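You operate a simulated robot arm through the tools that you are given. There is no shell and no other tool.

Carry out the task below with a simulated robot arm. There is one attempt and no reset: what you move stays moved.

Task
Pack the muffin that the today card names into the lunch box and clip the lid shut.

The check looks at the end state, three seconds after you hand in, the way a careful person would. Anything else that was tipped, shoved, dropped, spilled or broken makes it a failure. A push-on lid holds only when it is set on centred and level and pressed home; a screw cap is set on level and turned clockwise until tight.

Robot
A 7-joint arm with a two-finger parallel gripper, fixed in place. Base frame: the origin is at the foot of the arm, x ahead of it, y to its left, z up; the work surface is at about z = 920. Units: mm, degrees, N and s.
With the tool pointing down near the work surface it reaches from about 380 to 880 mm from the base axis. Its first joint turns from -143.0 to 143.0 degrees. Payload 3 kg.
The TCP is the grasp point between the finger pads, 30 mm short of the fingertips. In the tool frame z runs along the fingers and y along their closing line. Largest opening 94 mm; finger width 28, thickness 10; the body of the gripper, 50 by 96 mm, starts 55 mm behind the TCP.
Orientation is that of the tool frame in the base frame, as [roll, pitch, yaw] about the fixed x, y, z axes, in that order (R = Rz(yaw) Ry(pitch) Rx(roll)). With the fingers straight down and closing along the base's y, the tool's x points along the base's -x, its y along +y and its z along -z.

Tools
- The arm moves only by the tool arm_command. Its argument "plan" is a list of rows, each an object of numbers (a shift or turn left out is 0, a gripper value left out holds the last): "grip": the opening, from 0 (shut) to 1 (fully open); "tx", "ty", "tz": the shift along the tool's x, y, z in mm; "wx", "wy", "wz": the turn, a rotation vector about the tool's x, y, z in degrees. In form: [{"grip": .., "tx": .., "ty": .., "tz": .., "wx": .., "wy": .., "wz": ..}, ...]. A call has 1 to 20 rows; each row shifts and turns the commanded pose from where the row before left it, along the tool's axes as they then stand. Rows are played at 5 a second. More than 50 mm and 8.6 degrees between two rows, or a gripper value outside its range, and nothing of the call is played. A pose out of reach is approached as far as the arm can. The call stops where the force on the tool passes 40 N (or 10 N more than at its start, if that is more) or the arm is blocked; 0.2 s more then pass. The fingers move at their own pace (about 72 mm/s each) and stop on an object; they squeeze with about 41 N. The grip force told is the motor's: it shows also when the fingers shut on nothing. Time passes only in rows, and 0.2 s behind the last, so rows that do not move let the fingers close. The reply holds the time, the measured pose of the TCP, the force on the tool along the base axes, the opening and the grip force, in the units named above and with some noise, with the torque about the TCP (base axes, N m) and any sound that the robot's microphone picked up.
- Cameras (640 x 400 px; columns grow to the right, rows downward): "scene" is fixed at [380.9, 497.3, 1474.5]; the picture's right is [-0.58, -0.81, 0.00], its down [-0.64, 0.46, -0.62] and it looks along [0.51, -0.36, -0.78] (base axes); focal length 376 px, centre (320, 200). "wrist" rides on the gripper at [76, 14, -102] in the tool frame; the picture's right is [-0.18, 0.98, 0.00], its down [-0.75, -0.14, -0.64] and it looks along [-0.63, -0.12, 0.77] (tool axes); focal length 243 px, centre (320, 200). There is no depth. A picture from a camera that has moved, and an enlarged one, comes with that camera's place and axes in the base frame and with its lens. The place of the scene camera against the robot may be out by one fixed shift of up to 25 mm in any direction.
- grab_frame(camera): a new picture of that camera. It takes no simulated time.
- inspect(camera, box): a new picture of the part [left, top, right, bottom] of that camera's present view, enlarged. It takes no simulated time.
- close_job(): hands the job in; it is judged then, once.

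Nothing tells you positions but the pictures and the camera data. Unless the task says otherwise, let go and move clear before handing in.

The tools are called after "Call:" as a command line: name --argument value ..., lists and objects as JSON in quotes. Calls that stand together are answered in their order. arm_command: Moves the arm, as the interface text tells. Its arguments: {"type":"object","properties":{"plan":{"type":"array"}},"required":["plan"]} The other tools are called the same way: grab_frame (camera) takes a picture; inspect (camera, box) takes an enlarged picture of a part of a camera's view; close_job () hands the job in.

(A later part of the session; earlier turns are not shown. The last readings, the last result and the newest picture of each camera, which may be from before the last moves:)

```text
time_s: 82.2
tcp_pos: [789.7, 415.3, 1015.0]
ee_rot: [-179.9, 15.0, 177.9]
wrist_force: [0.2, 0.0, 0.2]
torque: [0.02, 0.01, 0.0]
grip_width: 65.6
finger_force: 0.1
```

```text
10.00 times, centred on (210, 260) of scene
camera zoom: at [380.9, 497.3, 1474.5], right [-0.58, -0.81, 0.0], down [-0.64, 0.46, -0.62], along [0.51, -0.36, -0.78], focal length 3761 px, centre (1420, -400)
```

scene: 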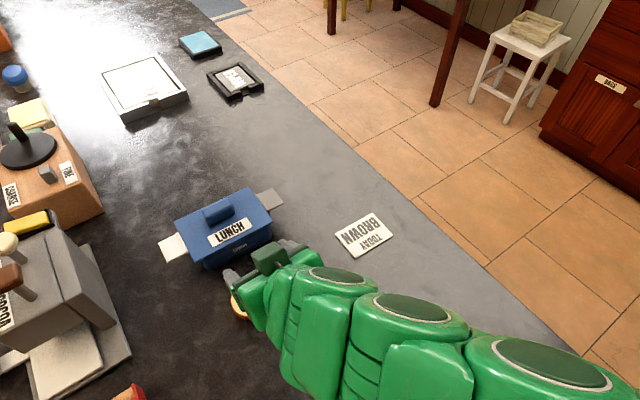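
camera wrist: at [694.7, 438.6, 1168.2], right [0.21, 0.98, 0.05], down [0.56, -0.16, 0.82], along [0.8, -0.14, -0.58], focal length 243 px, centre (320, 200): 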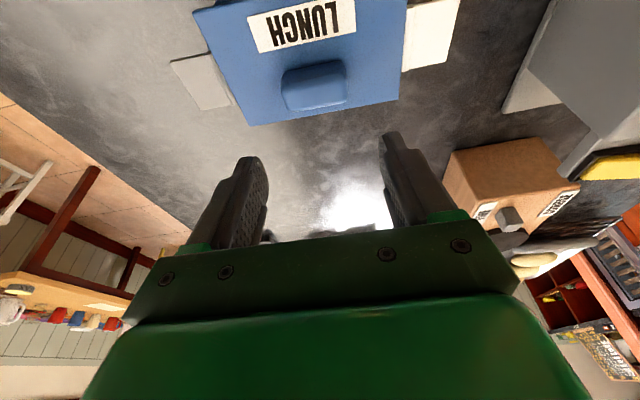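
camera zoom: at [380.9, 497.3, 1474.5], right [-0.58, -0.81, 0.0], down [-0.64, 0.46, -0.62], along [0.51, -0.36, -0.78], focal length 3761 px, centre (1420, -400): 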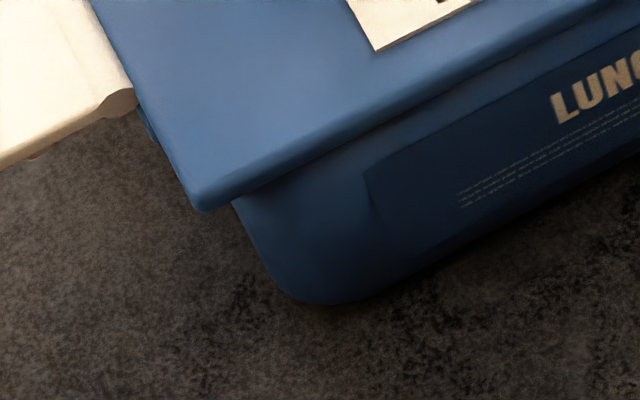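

The lid stayed put on release, centred. Next come the clips: I'll rise, close the fingers into a single blunt tip, and move above the low-y tab.

Call:
arm_command --plan '[{"tx": -7.8, "tz": -29}, {"tx": -7.8, "tz": -29}, {"grip": 0, "tx": 7, "tz": -2, "ty": -32}, {"tx": 6.5, "tz": -1.7, "ty": -32}, {"ty": -33}, {}, {}]'

Call:
grab_frame --camera "wrist"

Call:
inspect --camera "wrist" --box '[220, 0, 460, 150]'

Call:
inspect --camera "scene" --box '[160, 130, 320, 280]'

```text
time_s: 83.8
tcp_pos: [771.1, 321.0, 1075.2]
ee_rot: [180.0, 15.1, 177.9]
wrist_force: [0.6, 0.9, 0.2]
torque: [-0.04, 0.0, 0.02]
grip_width: 0.0
finger_force: 33.2
```

```text
taken
camera wrist: at [672.1, 338.4, 1153.7], right [0.21, 0.98, 0.05], down [0.56, -0.16, 0.81], along [0.8, -0.15, -0.58], focal length 243 px, centre (320, 200)
```

wrist: 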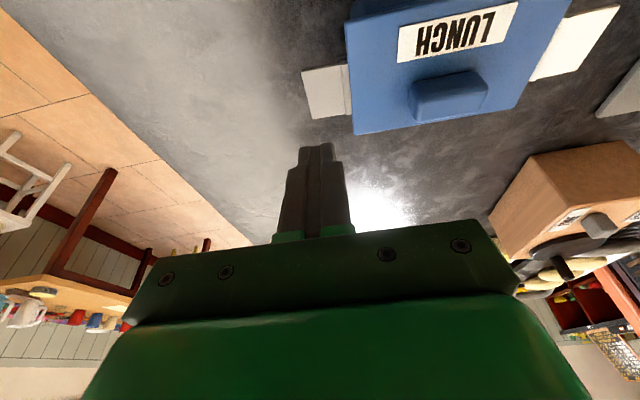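

```text
2.67 times, centred on (340, 75) of wrist
camera zoom: at [672.1, 338.4, 1153.7], right [0.21, 0.98, 0.05], down [0.56, -0.16, 0.81], along [0.8, -0.15, -0.58], focal length 647 px, centre (267, 533)
```

zoom: 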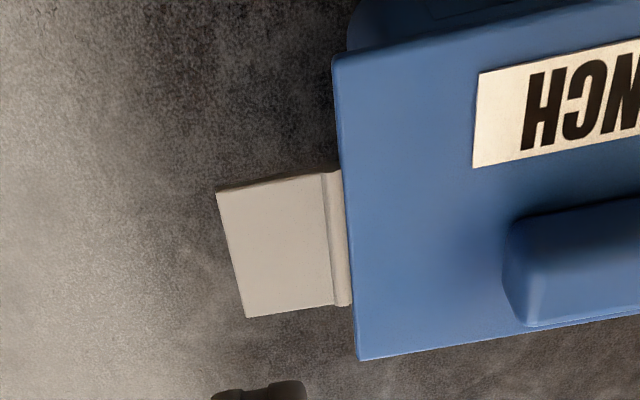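

```text
2.67 times, centred on (240, 205) of scene
camera zoom: at [380.9, 497.3, 1474.5], right [-0.58, -0.81, 0.0], down [-0.64, 0.46, -0.62], along [0.51, -0.36, -0.78], focal length 1003 px, centre (533, 187)
```

zoom: 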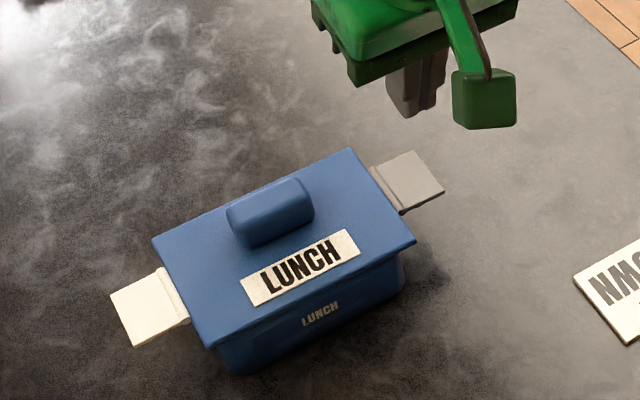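

The closed tip is lined up over the outer half of the low-y tab. I'll descend to just above it, then push down in small steps.

Call:
arm_command --plan '[{"tx": 5.2, "tz": 21.0}, {"tx": 5.4, "tz": 20.3}, {"tx": 5.4, "tz": 20.3}, {}]'

Call:
arm_command --plan '[{"tx": 0.78, "tz": 2.9}, {"tx": 0.78, "tz": 2.9}, {}]'

Call:
grab_frame --camera "wrist"

```text
time_s: 84.8
tcp_pos: [771.4, 319.0, 1010.3]
ee_rot: [180.0, 15.0, 177.8]
wrist_force: [0.0, 0.9, 0.0]
torque: [0.04, -0.01, -0.03]
grip_width: 0.0
finger_force: 32.6
```

```text
time_s: 85.6
tcp_pos: [772.3, 319.9, 1004.6]
ee_rot: [179.9, 15.1, 177.9]
wrist_force: [0.0, 0.7, 0.1]
torque: [0.02, -0.02, -0.02]
grip_width: 0.1
finger_force: 32.5
```

```text
taken
camera wrist: at [673.1, 337.5, 1084.6], right [0.21, 0.98, 0.05], down [0.56, -0.16, 0.81], along [0.8, -0.15, -0.58], focal length 243 px, centre (320, 200)
```

wrist: 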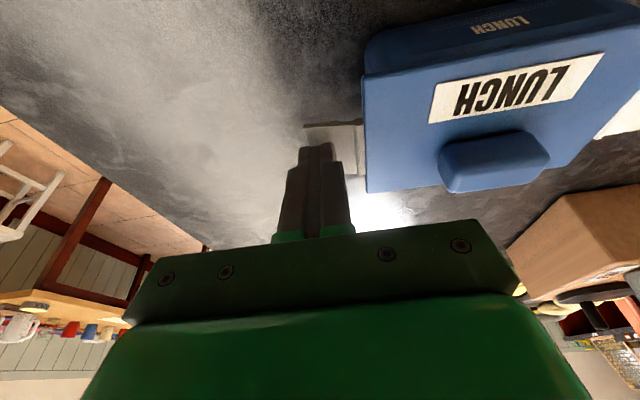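

Call:
arm_command --plan '[{"tx": 0.52, "tz": 1.93}, {"tx": 0.52, "tz": 1.93}, {}]'

Call:
inspect --camera "wrist" --box '[260, 80, 420, 200]'

```text
time_s: 86.4
tcp_pos: [772.9, 319.9, 1000.8]
ee_rot: [-180.0, 15.0, 177.9]
wrist_force: [-0.5, 0.3, -0.6]
torque: [-0.02, 0.03, -0.02]
grip_width: 0.0
finger_force: 33.0
```

```text
3.33 times, centred on (340, 140) of wrist
camera zoom: at [673.9, 337.8, 1080.6], right [0.21, 0.98, 0.05], down [0.56, -0.16, 0.81], along [0.8, -0.15, -0.58], focal length 809 px, centre (253, 400)
```

zoom: 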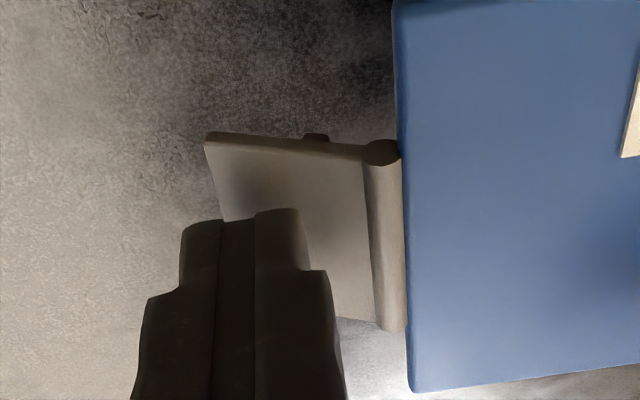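

The tab is already folding down with almost no force. I'll continue down in small steps.

Call:
arm_command --plan '[{"tx": 0.78, "tz": 2.9}, {"tx": 0.78, "tz": 2.9}, {"tx": 0.78, "tz": 2.9}, {}]'

Call:
inspect --camera "wrist" --box '[260, 80, 420, 200]'

Call:
inspect --camera "scene" --box '[200, 170, 300, 240]'

```text
time_s: 87.4
tcp_pos: [773.3, 320.5, 991.0]
ee_rot: [180.0, 15.0, 177.9]
wrist_force: [0.1, -0.7, -1.1]
torque: [-0.02, -0.01, -0.04]
grip_width: 0.0
finger_force: 33.6
```

```text
3.33 times, centred on (340, 140) of wrist
camera zoom: at [673.7, 338.4, 1071.6], right [0.21, 0.98, 0.05], down [0.56, -0.16, 0.82], along [0.8, -0.15, -0.58], focal length 809 px, centre (253, 400)
```

zoom: 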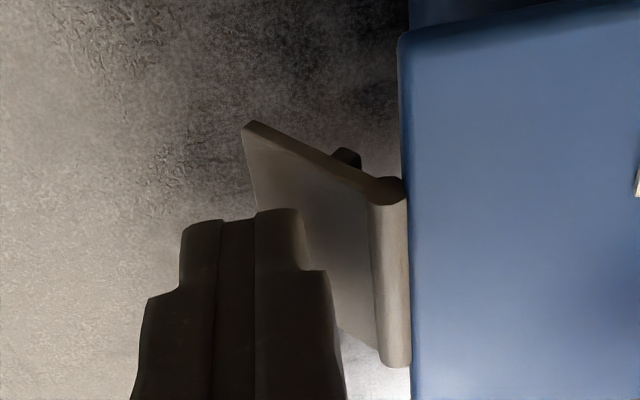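

```text
5.71 times, centred on (250, 205) of scene
camera zoom: at [380.9, 497.3, 1474.5], right [-0.58, -0.81, 0.0], down [-0.64, 0.46, -0.62], along [0.51, -0.36, -0.78], focal length 2149 px, centre (720, 171)
```

zoom: 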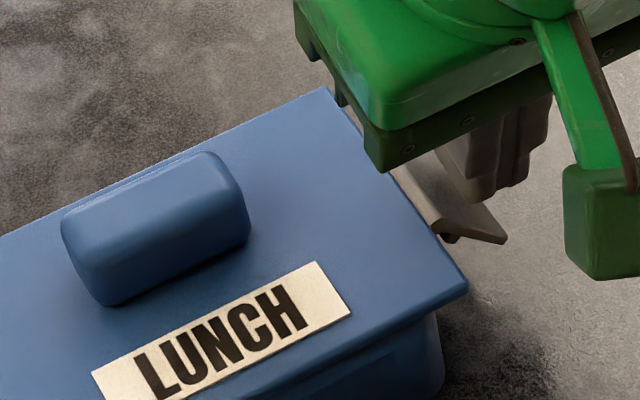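

Call:
arm_command --plan '[{"tx": 0.78, "tz": 2.9}, {"tx": 0.78, "tz": 2.9}, {"tx": 0.78, "tz": 2.9}, {"tx": 0.78, "tz": 2.9}, {"tx": 0.78, "tz": 2.9}, {}]'

Call:
inspect --camera "wrist" --box '[260, 80, 420, 200]'

Call:
inspect --camera "scene" --box '[200, 170, 300, 240]'

```text
time_s: 88.8
tcp_pos: [774.4, 320.0, 977.4]
ee_rot: [-180.0, 15.0, 177.9]
wrist_force: [0.1, -0.5, -0.6]
torque: [0.0, -0.03, -0.03]
grip_width: 0.0
finger_force: 32.5
```

```text
3.33 times, centred on (340, 140) of wrist
camera zoom: at [674.7, 338.4, 1057.0], right [0.21, 0.98, 0.05], down [0.56, -0.16, 0.81], along [0.8, -0.15, -0.58], focal length 809 px, centre (253, 400)
```

zoom: 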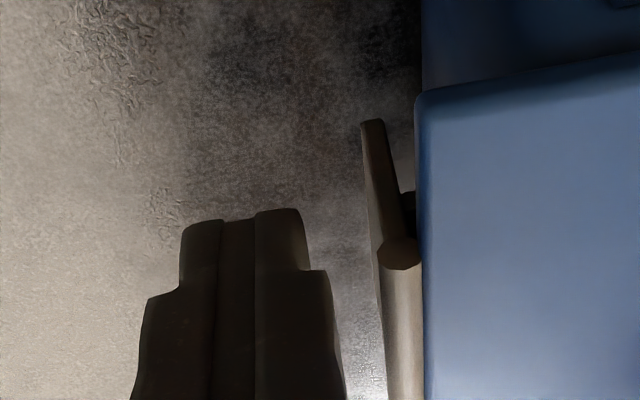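

```text
5.71 times, centred on (250, 205) of scene
camera zoom: at [380.9, 497.3, 1474.5], right [-0.58, -0.81, 0.0], down [-0.64, 0.46, -0.62], along [0.51, -0.36, -0.78], focal length 2149 px, centre (720, 171)
```

zoom: 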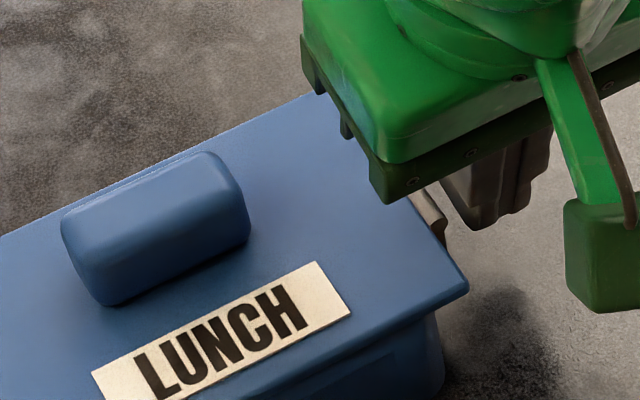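

The tab has swung down to nearly vertical with no load. I'll lower slightly and press it inward toward the box with the side of the fingers.

Call:
arm_command --plan '[{"tx": 1.2, "tz": 4.5}, {"ty": 3}, {"ty": 3}, {"ty": 3}, {"ty": 1.5}, {}]'

Call:
arm_command --plan '[{"ty": 1}, {"ty": 1}, {}]'

Call:
inspect --camera "wrist" --box '[260, 80, 420, 200]'

```text
time_s: 90.2
tcp_pos: [775.8, 329.3, 971.6]
ee_rot: [180.0, 15.0, 177.8]
wrist_force: [0.0, -1.3, 0.1]
torque: [-0.01, 0.0, -0.01]
grip_width: 0.0
finger_force: 33.3
```

```text
time_s: 91.0
tcp_pos: [774.6, 331.8, 972.4]
ee_rot: [-180.0, 15.0, 177.9]
wrist_force: [-0.3, -2.3, 0.9]
torque: [0.0, -0.01, 0.01]
grip_width: 0.0
finger_force: 33.1
```

```text
3.33 times, centred on (340, 140) of wrist
camera zoom: at [674.8, 350.2, 1051.9], right [0.21, 0.98, 0.05], down [0.56, -0.16, 0.82], along [0.8, -0.15, -0.58], focal length 809 px, centre (253, 400)
```

zoom: 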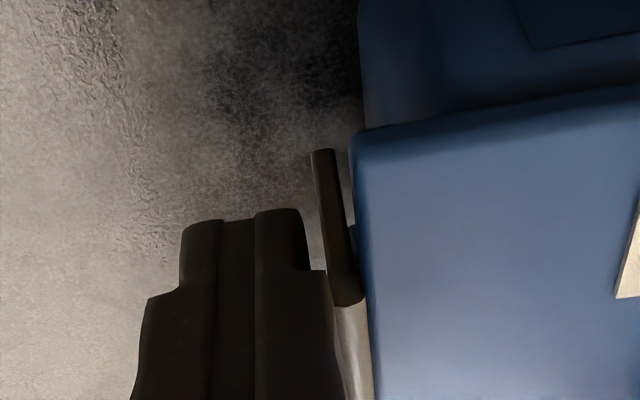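

Call:
arm_command --plan '[{"ty": 1}, {"ty": 1}, {}]'

```text
time_s: 91.8
tcp_pos: [773.9, 333.9, 972.4]
ee_rot: [180.0, 15.0, 178.0]
wrist_force: [0.2, -1.7, 0.7]
torque: [-0.06, 0.02, 0.0]
grip_width: 0.1
finger_force: 33.2
```

Call:
arm_command --plan '[{"ty": 1}, {"ty": 1}, {}]'

Call:
inspect --camera "wrist" --box '[260, 80, 420, 200]'

Call:
inspect --camera "scene" --box '[252, 200, 316, 240]'

Call:
inspect --camera "scene" --box '[178, 240, 242, 280]'

```text
time_s: 92.6
tcp_pos: [773.4, 336.1, 973.0]
ee_rot: [-180.0, 15.0, 177.9]
wrist_force: [-0.3, -1.2, -0.2]
torque: [-0.04, -0.01, -0.03]
grip_width: 0.0
finger_force: 33.0
```

```text
3.33 times, centred on (340, 140) of wrist
camera zoom: at [674.6, 354.8, 1052.4], right [0.21, 0.98, 0.05], down [0.56, -0.16, 0.82], along [0.8, -0.15, -0.58], focal length 809 px, centre (253, 400)
```

zoom: 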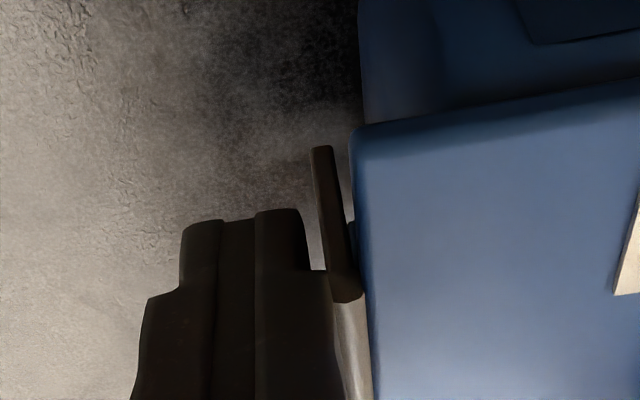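

```text
10.00 times, centred on (284, 220) of scene
camera zoom: at [380.9, 497.3, 1474.5], right [-0.58, -0.81, 0.0], down [-0.64, 0.46, -0.62], along [0.51, -0.36, -0.78], focal length 3761 px, centre (680, 0)
```

zoom: 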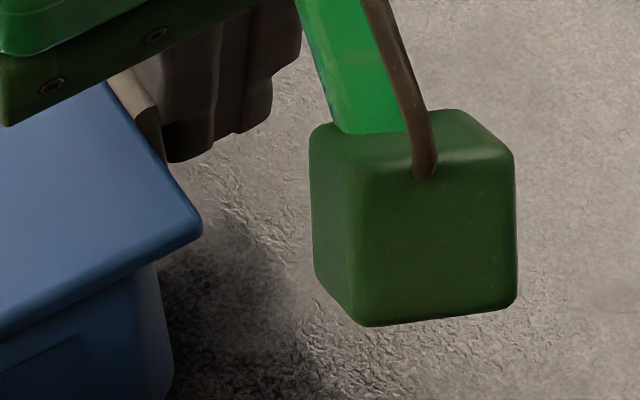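

```text
10.00 times, centred on (210, 260) of scene
camera zoom: at [380.9, 497.3, 1474.5], right [-0.58, -0.81, 0.0], down [-0.64, 0.46, -0.62], along [0.51, -0.36, -0.78], focal length 3761 px, centre (1420, -400)
```

zoom: 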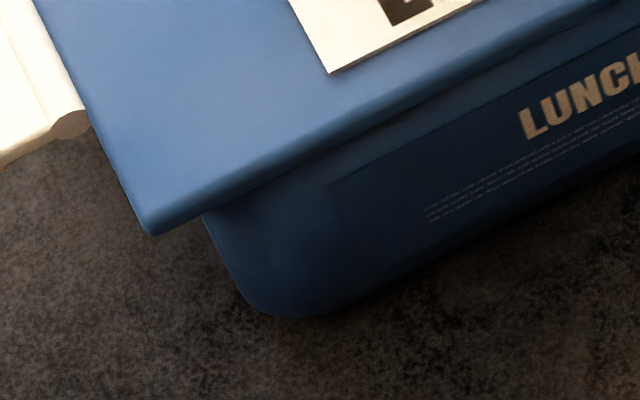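

The box and lid slid together about 6 mm in +y under only about 2 N, and the lid moved about 3 mm more than the box, so the tab must now be against the ledge. I'll back off and check the tab stays down.

Call:
arm_command --plan '[{"ty": -4}, {"ty": -8}, {"ty": -8}, {}, {}]'

Call:
inspect --camera "wrist" --box '[260, 60, 460, 200]'

Call:
inspect --camera "scene" --box '[160, 150, 320, 280]'

```text
time_s: 93.8
tcp_pos: [771.8, 316.2, 972.1]
ee_rot: [-180.0, 15.0, 177.9]
wrist_force: [0.4, 0.1, -0.4]
torque: [0.01, -0.03, 0.04]
grip_width: 0.1
finger_force: 33.1
```

```text
2.86 times, centred on (360, 130) of wrist
camera zoom: at [673.2, 334.4, 1052.4], right [0.21, 0.98, 0.05], down [0.56, -0.16, 0.81], along [0.8, -0.15, -0.58], focal length 693 px, centre (206, 400)
```

zoom: 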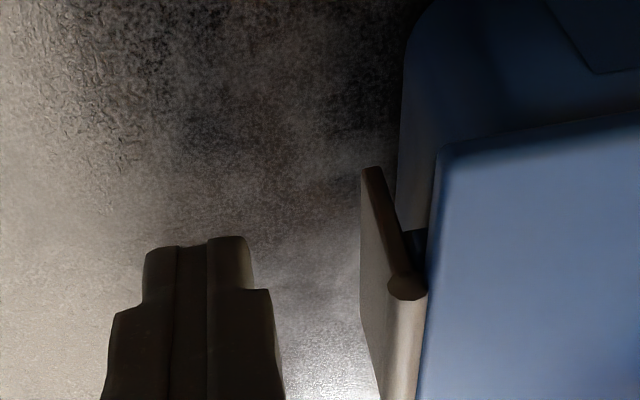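

```text
3.08 times, centred on (240, 215) of scene
camera zoom: at [380.9, 497.3, 1474.5], right [-0.58, -0.81, 0.0], down [-0.64, 0.46, -0.62], along [0.51, -0.36, -0.78], focal length 1157 px, centre (566, 154)
```

zoom: 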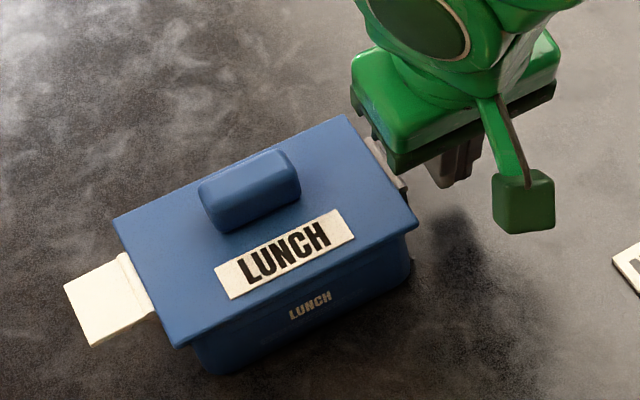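

The tab stays down. I'll raise up and check the relative position of lid and box from the low near-side view before doing the other clip.

Call:
arm_command --plan '[{"tx": -7.8, "tz": -29}, {"tx": -7.8, "tz": -29}, {"tx": -7.8, "tz": -29}, {"tx": 25, "tz": -7, "ty": 33}, {"tx": 30, "tz": -8, "ty": 33}, {"tx": 35, "tz": -9, "ty": 33}, {"tx": 37, "tz": -10}, {"wy": -7}, {"wy": -7}, {"wy": -7}, {"wy": -7}, {"wy": -7}, {"tx": 15, "tz": 12.5}, {"tx": 15, "tz": 12.5}, {}]'

Call:
grab_frame --camera "wrist"

Call:
inspect --camera "wrist" --box '[220, 40, 440, 180]'

```text
time_s: 97.0
tcp_pos: [645.9, 419.0, 1023.6]
ee_rot: [179.9, 50.0, 177.9]
wrist_force: [0.3, -0.3, -1.0]
torque: [0.0, -0.01, 0.0]
grip_width: 0.2
finger_force: 33.2
```

```text
taken
camera wrist: at [518.4, 437.7, 1031.5], right [0.15, 0.98, 0.14], down [-0.01, -0.14, 0.99], along [0.99, -0.15, -0.01], focal length 243 px, centre (320, 200)
```

wrist: 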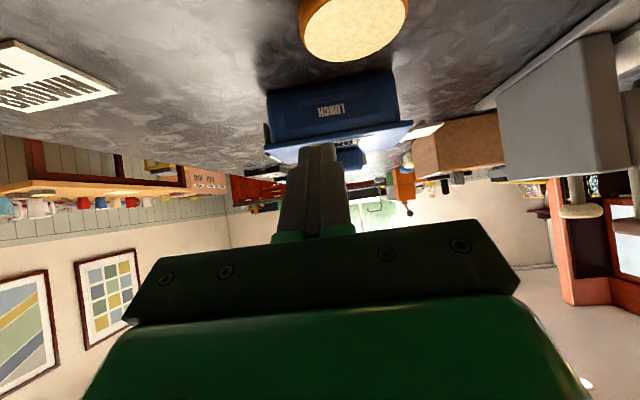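

```text
2.86 times, centred on (330, 110) of wrist
camera zoom: at [518.4, 437.7, 1031.5], right [0.15, 0.98, 0.14], down [-0.01, -0.14, 0.99], along [0.99, -0.15, -0.01], focal length 693 px, centre (291, 457)
```

zoom: 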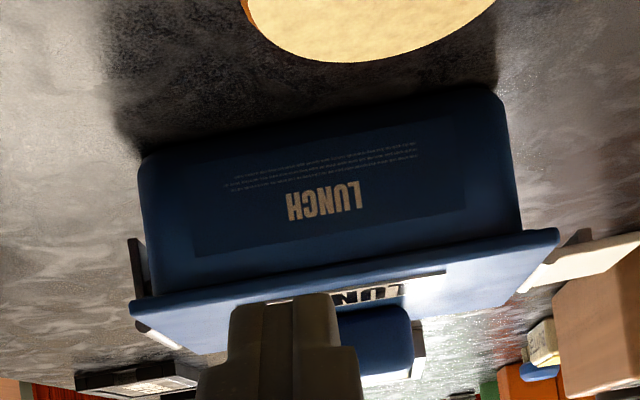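

Call:
inspect --camera "wrist" --box '[255, 105, 305, 165]'

Call:
inspect --camera "wrist" --box '[370, 95, 450, 145]'

Call:
inspect --camera "scene" --box '[150, 160, 310, 290]'

```text
6.67 times, centred on (280, 135) of wrist
camera zoom: at [518.4, 437.7, 1031.5], right [0.15, 0.98, 0.14], down [-0.01, -0.14, 0.99], along [0.99, -0.15, -0.01], focal length 1618 px, centre (587, 633)
```

zoom: 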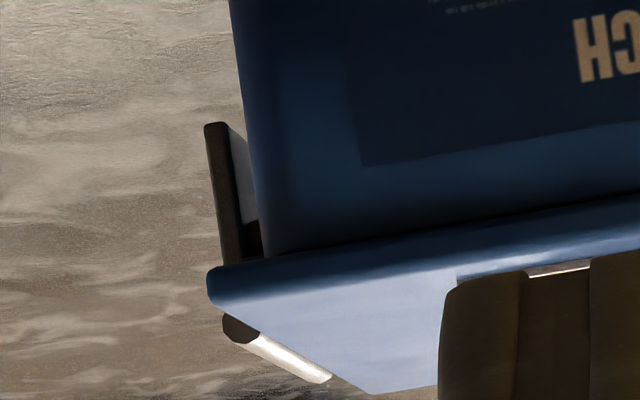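

```text
8.00 times, centred on (410, 120) of wrist
camera zoom: at [518.4, 437.7, 1031.5], right [0.15, 0.98, 0.14], down [-0.01, -0.14, 0.99], along [0.99, -0.15, -0.01], focal length 1941 px, centre (-400, 840)
```

zoom: 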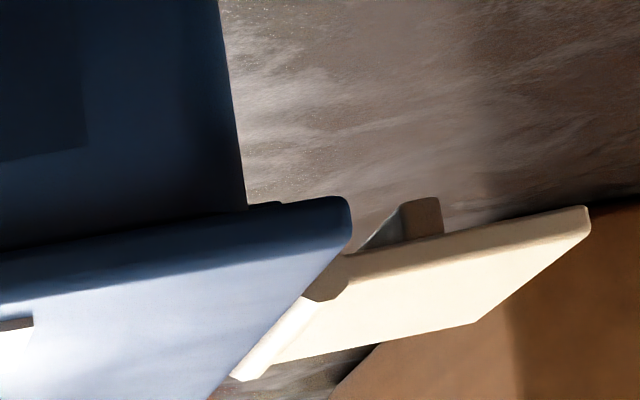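

```text
3.08 times, centred on (230, 225) of scene
camera zoom: at [380.9, 497.3, 1474.5], right [-0.58, -0.81, 0.0], down [-0.64, 0.46, -0.62], along [0.51, -0.36, -0.78], focal length 1157 px, centre (597, 123)
```

zoom: 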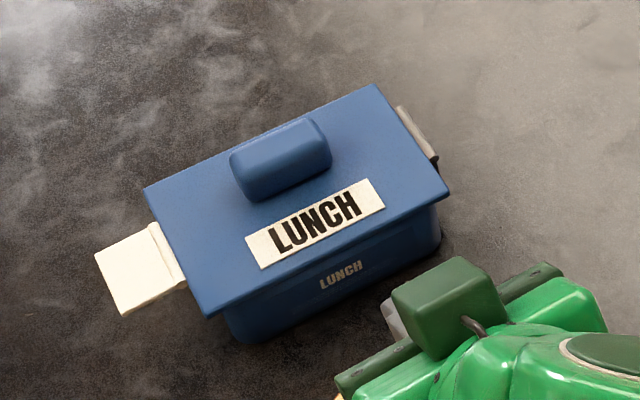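

The low-y clip is folded flat along the box end, and the lid is within about 2 mm of centre. Next is the high-y tab at about (787, 520); I'll approach with a 35° tilt for reach.

Call:
arm_command --plan '[{"tx": -19.2, "tz": -16}, {"tx": -19.2, "tz": -16}, {"wy": 7.5}, {"wy": 7.5}, {"ty": 35.2}, {"ty": 35.2}, {"ty": 35.2}, {"tx": -34.5, "tz": 24.1}, {"tx": -34.5, "tz": 24.1}, {"tx": -34.4, "tz": 24.1}, {}, {}]'

Call:
grab_frame --camera "wrist"

Call:
inspect --camera "wrist" --box '[200, 0, 440, 150]'

Call:
grab_frame --camera "scene"

```text
time_s: 99.6
tcp_pos: [775.7, 519.9, 1074.6]
ee_rot: [180.0, 35.0, 177.9]
wrist_force: [-0.3, -0.6, -0.3]
torque: [0.0, -0.03, 0.0]
grip_width: 0.0
finger_force: 32.5
```

```text
taken
camera wrist: at [654.6, 540.4, 1115.6], right [0.19, 0.98, 0.11], down [0.24, -0.15, 0.96], along [0.95, -0.15, -0.27], focal length 243 px, centre (320, 200)
```

wrist: 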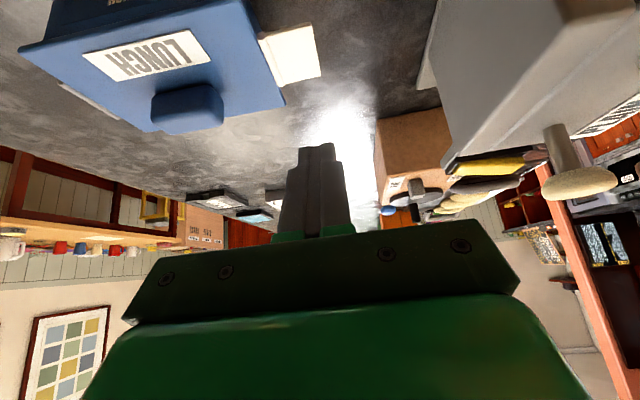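

```text
2.67 times, centred on (320, 75) of wrist
camera zoom: at [654.6, 540.4, 1115.6], right [0.19, 0.98, 0.11], down [0.24, -0.15, 0.96], along [0.95, -0.15, -0.27], focal length 647 px, centre (320, 533)
```

zoom: 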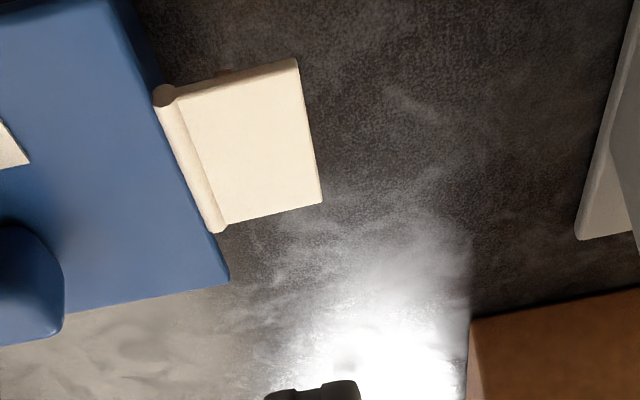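

```text
taken
```

scene: 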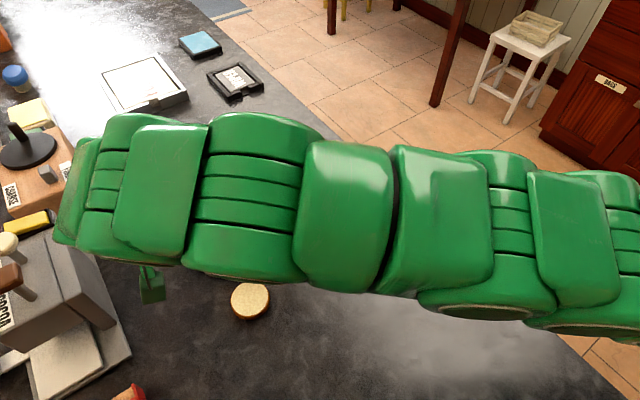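

The tip is lined up over the outer half of the high-y tab. I'll descend to it and fold it down slowly.

Call:
arm_command --plan '[{"tx": 11.5, "tz": 16.4}, {"tx": 11.5, "tz": 16.4}, {"tx": 11.5, "tz": 16.4}, {"tx": 1.7, "tz": 2.5}, {"tx": 1.7, "tz": 2.5}, {}]'

Call:
inspect --camera "wrist" --box '[220, 60, 380, 180]'

```text
time_s: 101.0
tcp_pos: [777.1, 520.5, 1006.6]
ee_rot: [-179.9, 35.0, 178.0]
wrist_force: [-0.9, -0.1, -0.5]
torque: [-0.04, 0.0, -0.02]
grip_width: 0.0
finger_force: 33.3
```

```text
3.33 times, centred on (300, 120) of wrist
camera zoom: at [656.1, 539.9, 1048.5], right [0.19, 0.98, 0.11], down [0.24, -0.15, 0.96], along [0.95, -0.15, -0.27], focal length 809 px, centre (387, 467)
```

zoom: 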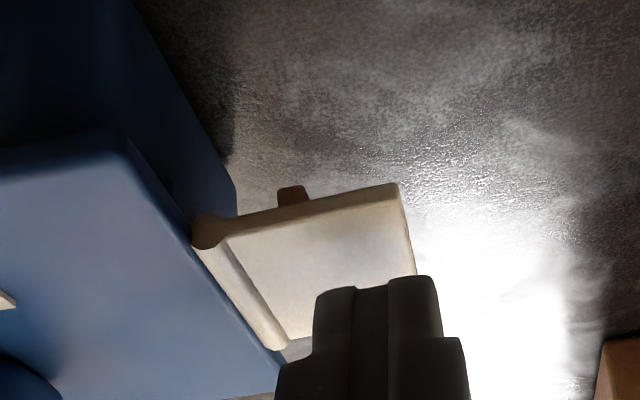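

Call:
arm_command --plan '[{"tx": 1.7, "tz": 2.5}, {"tx": 1.7, "tz": 2.5}, {"tx": 1.7, "tz": 2.5}, {}]'

Call:
inspect --camera "wrist" --box '[220, 60, 380, 180]'

```text
time_s: 102.0
tcp_pos: [776.7, 521.2, 998.5]
ee_rot: [180.0, 34.9, 177.9]
wrist_force: [-0.4, 0.0, 0.4]
torque: [0.01, 0.0, 0.0]
grip_width: 0.1
finger_force: 33.1
```

```text
3.33 times, centred on (300, 120) of wrist
camera zoom: at [655.7, 539.8, 1039.5], right [0.19, 0.98, 0.11], down [0.24, -0.15, 0.96], along [0.95, -0.15, -0.27], focal length 809 px, centre (387, 467)
```

zoom: 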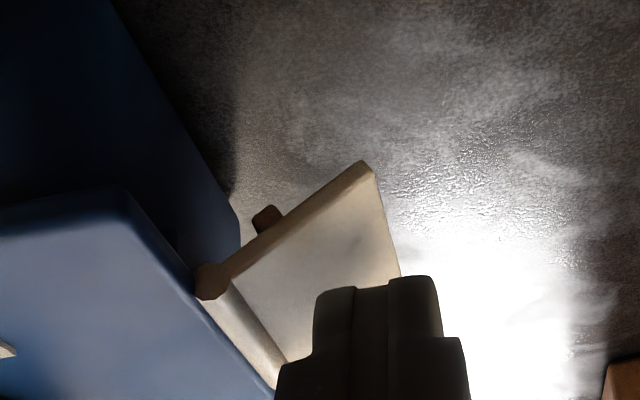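

The tab is folding with no force. I'll continue down.

Call:
arm_command --plan '[{"tx": 1.7, "tz": 2.5}, {"tx": 1.7, "tz": 2.5}, {"tx": 1.7, "tz": 2.5}, {"tx": 1.7, "tz": 2.5}, {"tx": 1.7, "tz": 2.5}, {"tx": 1.7, "tz": 2.5}, {}]'

Call:
inspect --camera "wrist" --box '[220, 60, 380, 180]'

```text
time_s: 103.6
tcp_pos: [776.0, 520.6, 980.3]
ee_rot: [-180.0, 34.9, 177.9]
wrist_force: [1.0, -0.4, 0.3]
torque: [-0.01, 0.01, 0.01]
grip_width: 0.3
finger_force: 32.6
```

```text
3.33 times, centred on (300, 120) of wrist
camera zoom: at [655.2, 539.9, 1021.1], right [0.19, 0.98, 0.11], down [0.24, -0.15, 0.96], along [0.95, -0.15, -0.27], focal length 809 px, centre (387, 467)
```

zoom: 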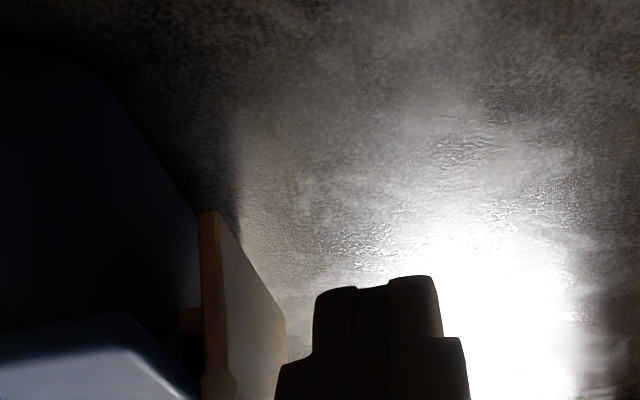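

Both tabs are now down. I'll lower slightly and press this one gently inward, watching the force.

Call:
arm_command --plan '[{"tx": 2.3, "tz": 3.3}, {"ty": -3}, {"ty": -3}, {"ty": -3}, {"ty": -3}, {}]'

Call:
arm_command --plan '[{"ty": -1}, {"ty": -1}, {}]'

Call:
inspect --camera "wrist" --box '[200, 60, 400, 185]'

```text
time_s: 105.0
tcp_pos: [775.4, 509.4, 976.1]
ee_rot: [-180.0, 34.8, 177.9]
wrist_force: [-0.2, 0.4, 0.2]
torque: [0.02, 0.03, 0.0]
grip_width: 0.0
finger_force: 32.9
```

```text
time_s: 105.8
tcp_pos: [775.0, 506.0, 975.0]
ee_rot: [180.0, 35.0, 178.0]
wrist_force: [-0.5, 0.8, 0.5]
torque: [0.03, 0.01, 0.01]
grip_width: 0.1
finger_force: 32.9
```

```text
3.20 times, centred on (300, 122) of wrist
camera zoom: at [655.0, 525.5, 1017.0], right [0.19, 0.98, 0.11], down [0.24, -0.15, 0.96], along [0.95, -0.15, -0.27], focal length 776 px, centre (384, 448)
```

zoom: 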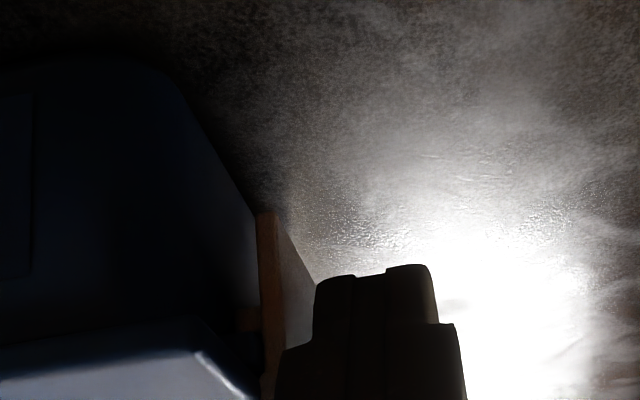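

Call:
arm_command --plan '[{"ty": -1}, {"ty": -1}, {}]'

Call:
inspect --camera "wrist" --box '[200, 60, 400, 185]'

```text
time_s: 106.6
tcp_pos: [777.0, 504.6, 975.7]
ee_rot: [-180.0, 35.0, 177.9]
wrist_force: [0.1, 0.9, 0.0]
torque: [-0.04, -0.02, -0.03]
grip_width: 0.0
finger_force: 33.1
```

```text
3.20 times, centred on (300, 122) of wrist
camera zoom: at [655.8, 524.0, 1016.9], right [0.19, 0.98, 0.11], down [0.24, -0.15, 0.96], along [0.95, -0.15, -0.27], focal length 776 px, centre (384, 448)
```

zoom: 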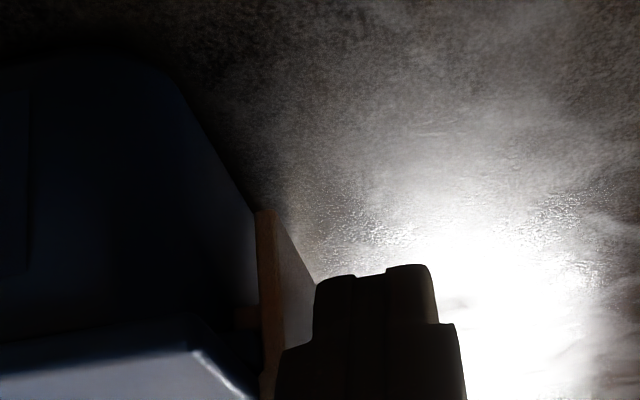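

The assembly moves gently with the finger at under 1 N. I'll nudge it back 4 mm, undoing the earlier slide, then back off and check.

Call:
arm_command --plan '[{"ty": -1}, {"ty": -1}, {"ty": -1}, {"ty": -1}, {}]'

Call:
arm_command --plan '[{"ty": 4}, {"ty": 8}, {"ty": 10}, {"tx": -17.2, "tz": -24.6}, {"tx": -17.2, "tz": -24.6}, {"tx": -17.2, "tz": -24.6}, {"tx": 25, "tz": -17.5}, {"tx": 30, "tz": -21}, {"tx": 30, "tz": -21}, {"ty": -30}, {"ty": -35}, {"ty": -35}, {}]'

Call:
grab_frame --camera "scene"

Call:
inspect --camera "scene" --box '[160, 160, 320, 290]'

Call:
grab_frame --camera "wrist"

```text
time_s: 107.8
tcp_pos: [775.8, 500.8, 976.0]
ee_rot: [-179.9, 35.0, 177.9]
wrist_force: [1.3, 0.8, 0.5]
torque: [0.0, 0.0, -0.01]
grip_width: 0.2
finger_force: 33.5
```

```text
time_s: 110.6
tcp_pos: [668.2, 427.9, 1064.8]
ee_rot: [-180.0, 34.9, 177.9]
wrist_force: [0.6, 0.5, -0.2]
torque: [0.01, -0.02, 0.01]
grip_width: 0.0
finger_force: 33.0
```

```text
taken
```

scene: 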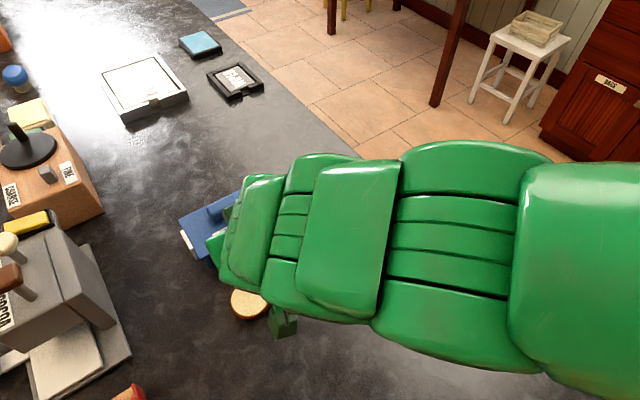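

```text
3.08 times, centred on (240, 225) of scene
camera zoom: at [380.9, 497.3, 1474.5], right [-0.58, -0.81, 0.0], down [-0.64, 0.46, -0.62], along [0.51, -0.36, -0.78], focal length 1157 px, centre (566, 123)
```

zoom: 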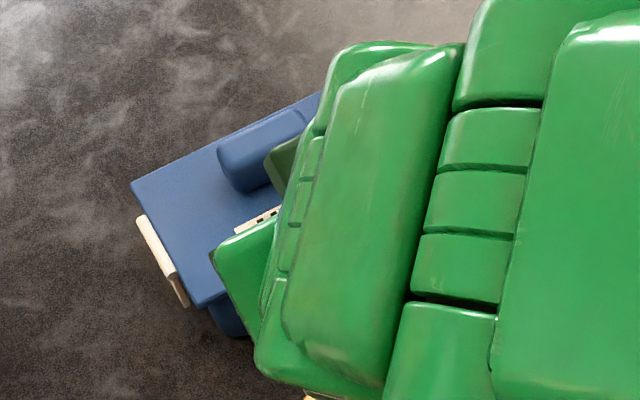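

```text
taken
camera wrist: at [548.2, 447.4, 1105.9], right [0.19, 0.98, 0.11], down [0.24, -0.15, 0.96], along [0.95, -0.15, -0.27], focal length 243 px, centre (320, 200)
```

wrist: 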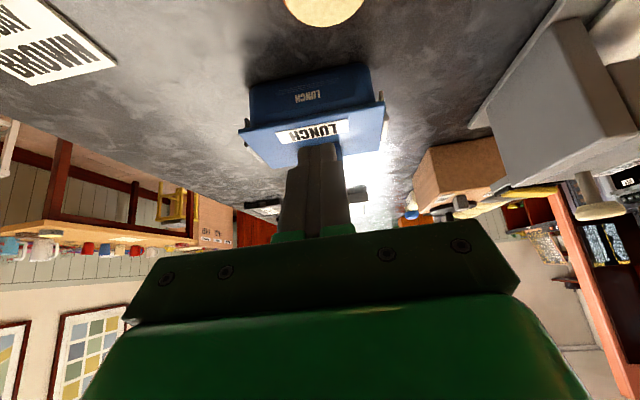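

Both clips now hang along the box ends. I'll take the low near-side view to check lid centring and hook engagement on both sides.

Call:
arm_command --plan '[{"wy": -7.5}, {"wy": -7.5}, {"tx": 25, "tz": -3}, {"tx": 15, "tz": 12.5}, {"tx": 13, "tz": 11}, {}]'

Call:
inspect --camera "wrist" --box '[220, 40, 440, 180]'

Call:
inspect --camera "wrist" --box '[240, 95, 310, 155]'

Call:
inspect --camera "wrist" --box '[350, 75, 420, 135]'

```text
time_s: 112.0
tcp_pos: [651.2, 428.0, 1011.7]
ee_rot: [180.0, 49.9, 177.9]
wrist_force: [0.1, -0.8, 0.2]
torque: [0.01, -0.01, 0.01]
grip_width: 0.0
finger_force: 33.1
```

```text
2.86 times, centred on (330, 110) of wrist
camera zoom: at [524.4, 447.3, 1019.8], right [0.15, 0.98, 0.14], down [-0.01, -0.14, 0.99], along [0.99, -0.15, -0.01], focal length 693 px, centre (291, 457)
```

zoom: 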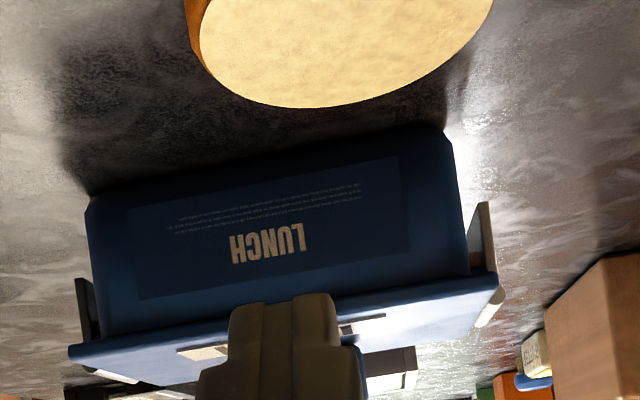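

```text
6.67 times, centred on (275, 125) of wrist
camera zoom: at [524.4, 447.3, 1019.8], right [0.15, 0.98, 0.14], down [-0.01, -0.14, 0.99], along [0.99, -0.15, -0.01], focal length 1618 px, centre (620, 700)
```

zoom: 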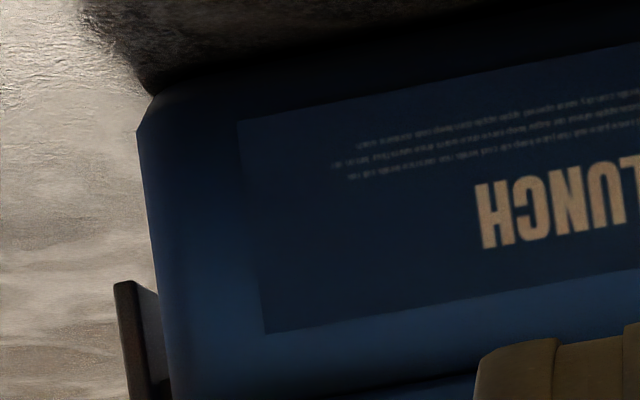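

```text
6.67 times, centred on (385, 105) of wrist
camera zoom: at [524.4, 447.3, 1019.8], right [0.15, 0.98, 0.14], down [-0.01, -0.14, 0.99], along [0.99, -0.15, -0.01], focal length 1618 px, centre (-113, 833)
```

zoom: 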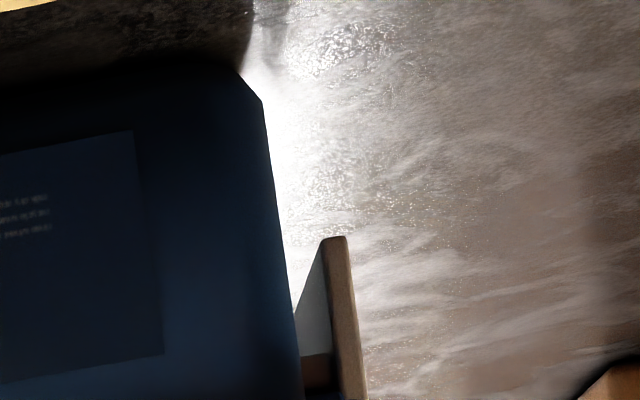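

Both tabs hang parallel to the box walls, hooks inward, and the lid is centred within about 0.5 mm in y. I'll shift sideways, away from the pale muffin, and lower the camera to check the hook engagement under the ledges.

Call:
arm_command --plan '[{"ty": -30}, {"ty": -30}, {"tx": 15.3, "tz": 12.9}, {"tx": 7.7, "tz": 6.4}, {}]'

Call:
inspect --camera "wrist" --box '[220, 60, 500, 220]'

Call:
inspect --camera "wrist" --box '[290, 120, 350, 170]'

Call:
inspect --camera "wrist" --box '[410, 100, 470, 150]'

```text
time_s: 113.2
tcp_pos: [649.0, 367.0, 981.4]
ee_rot: [-180.0, 50.0, 177.9]
wrist_force: [-0.7, 0.1, 0.6]
torque: [-0.01, 0.0, -0.04]
grip_width: 0.1
finger_force: 32.4
```

```text
2.29 times, centred on (360, 140) of wrist
camera zoom: at [520.8, 385.7, 990.2], right [0.16, 0.98, 0.14], down [-0.01, -0.14, 0.99], along [0.99, -0.16, -0.01], focal length 555 px, centre (229, 337)
```

zoom: 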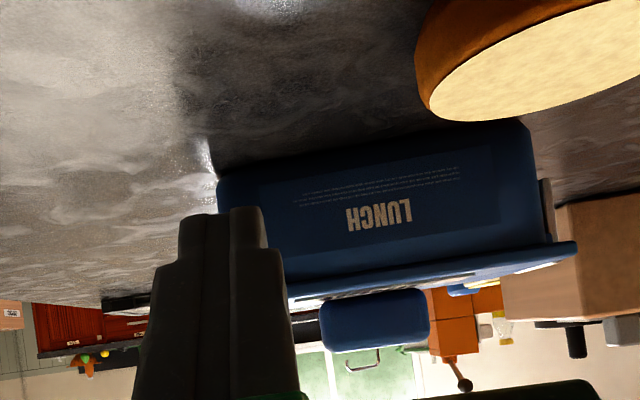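

```text
8.00 times, centred on (320, 145) of wrist
camera zoom: at [520.8, 385.7, 990.2], right [0.16, 0.98, 0.14], down [-0.01, -0.14, 0.99], along [0.99, -0.16, -0.01], focal length 1941 px, centre (320, 640)
```

zoom: 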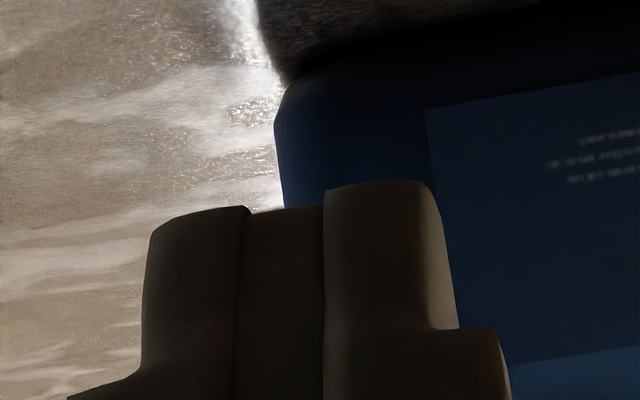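

```text
8.00 times, centred on (440, 125) of wrist
camera zoom: at [520.8, 385.7, 990.2], right [0.16, 0.98, 0.14], down [-0.01, -0.14, 0.99], along [0.99, -0.16, -0.01], focal length 1941 px, centre (-640, 800)
```

zoom: 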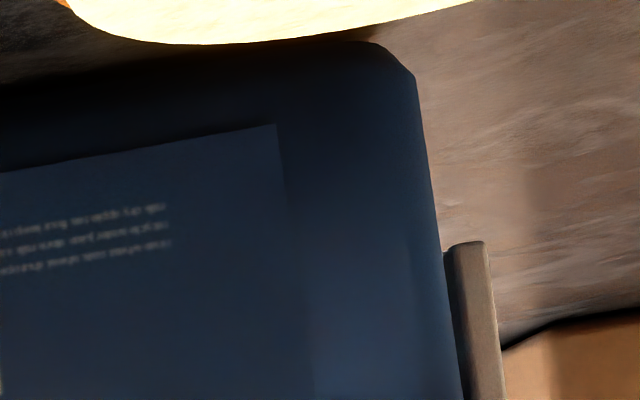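

Call:
arm_command --plan '[{"ty": -25, "grip": 1}, {"ty": -25}, {"tx": 7.7, "tz": 6.4}, {}, {}]'

Call:
inspect --camera "wrist" --box '[240, 80, 420, 210]'

Call:
inspect --camera "wrist" --box '[310, 140, 370, 190]'

```text
time_s: 114.4
tcp_pos: [645.6, 316.1, 973.0]
ee_rot: [179.9, 49.9, 177.9]
wrist_force: [0.2, -0.1, -0.1]
torque: [-0.01, 0.02, 0.01]
grip_width: 93.8
finger_force: 0.1
```

```text
3.08 times, centred on (330, 145) of wrist
camera zoom: at [518.7, 335.6, 981.2], right [0.15, 0.98, 0.14], down [-0.01, -0.14, 0.99], along [0.99, -0.15, -0.01], focal length 746 px, centre (289, 369)
```

zoom: 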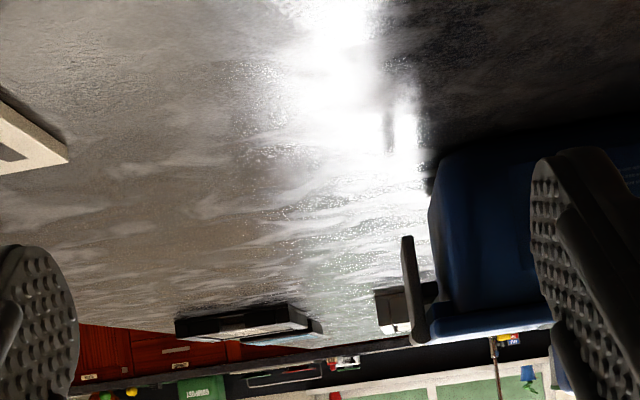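

```text
8.00 times, centred on (340, 165) of wrist
camera zoom: at [518.7, 335.6, 981.2], right [0.15, 0.98, 0.14], down [-0.01, -0.14, 0.99], along [0.99, -0.15, -0.01], focal length 1941 px, centre (160, 480)
```

zoom: 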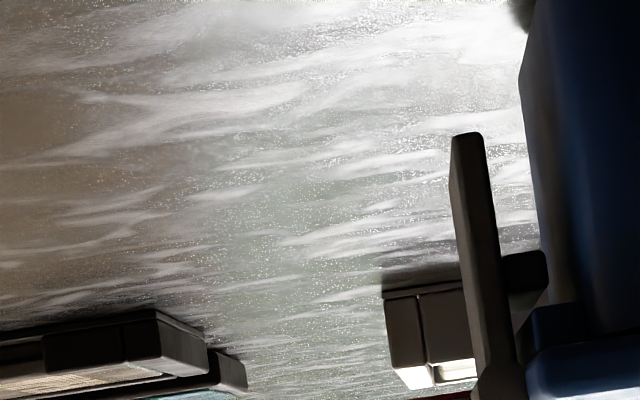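

The low-y clip is hooked squarely under its ledge with the tab vertical. I'll check the high-y clip the same way, staying high enough over the pale muffin.

Call:
arm_command --plan '[{"tx": -15.3, "tz": -12.9}, {"tx": -15.3, "tz": -12.9}, {"ty": 45}, {"ty": 45}, {"ty": 45}, {"ty": 45}, {"tx": 10.7, "tz": 9}, {}, {}]'

Call:
inspect --camera "wrist" --box '[230, 60, 410, 190]'

Call:
inspect --camera "wrist" --box '[270, 120, 330, 170]'

```text
time_s: 116.4
tcp_pos: [652.1, 496.6, 998.6]
ee_rot: [180.0, 50.1, 177.8]
wrist_force: [0.6, -0.1, -0.6]
torque: [0.01, 0.03, 0.04]
grip_width: 93.9
finger_force: 0.0
```

```text
3.08 times, centred on (320, 125) of wrist
camera zoom: at [525.9, 516.1, 1006.9], right [0.15, 0.98, 0.14], down [-0.01, -0.14, 0.99], along [0.99, -0.16, -0.01], focal length 746 px, centre (320, 431)
```

zoom: 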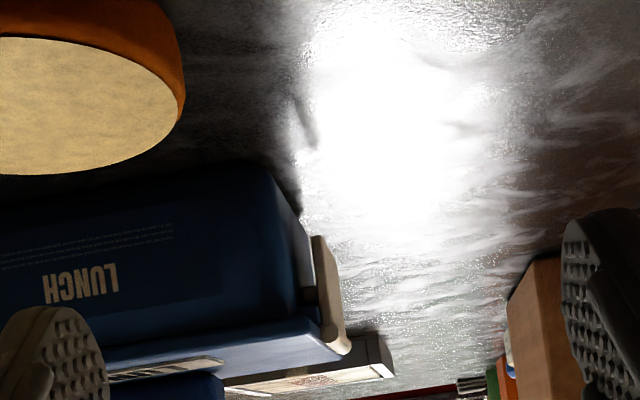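

```text
8.00 times, centred on (300, 145) of wrist
camera zoom: at [525.9, 516.1, 1006.9], right [0.15, 0.98, 0.14], down [-0.01, -0.14, 0.99], along [0.99, -0.16, -0.01], focal length 1941 px, centre (480, 640)
```

zoom: 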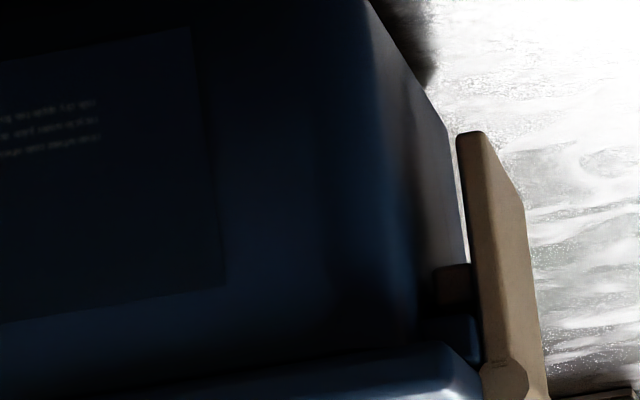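

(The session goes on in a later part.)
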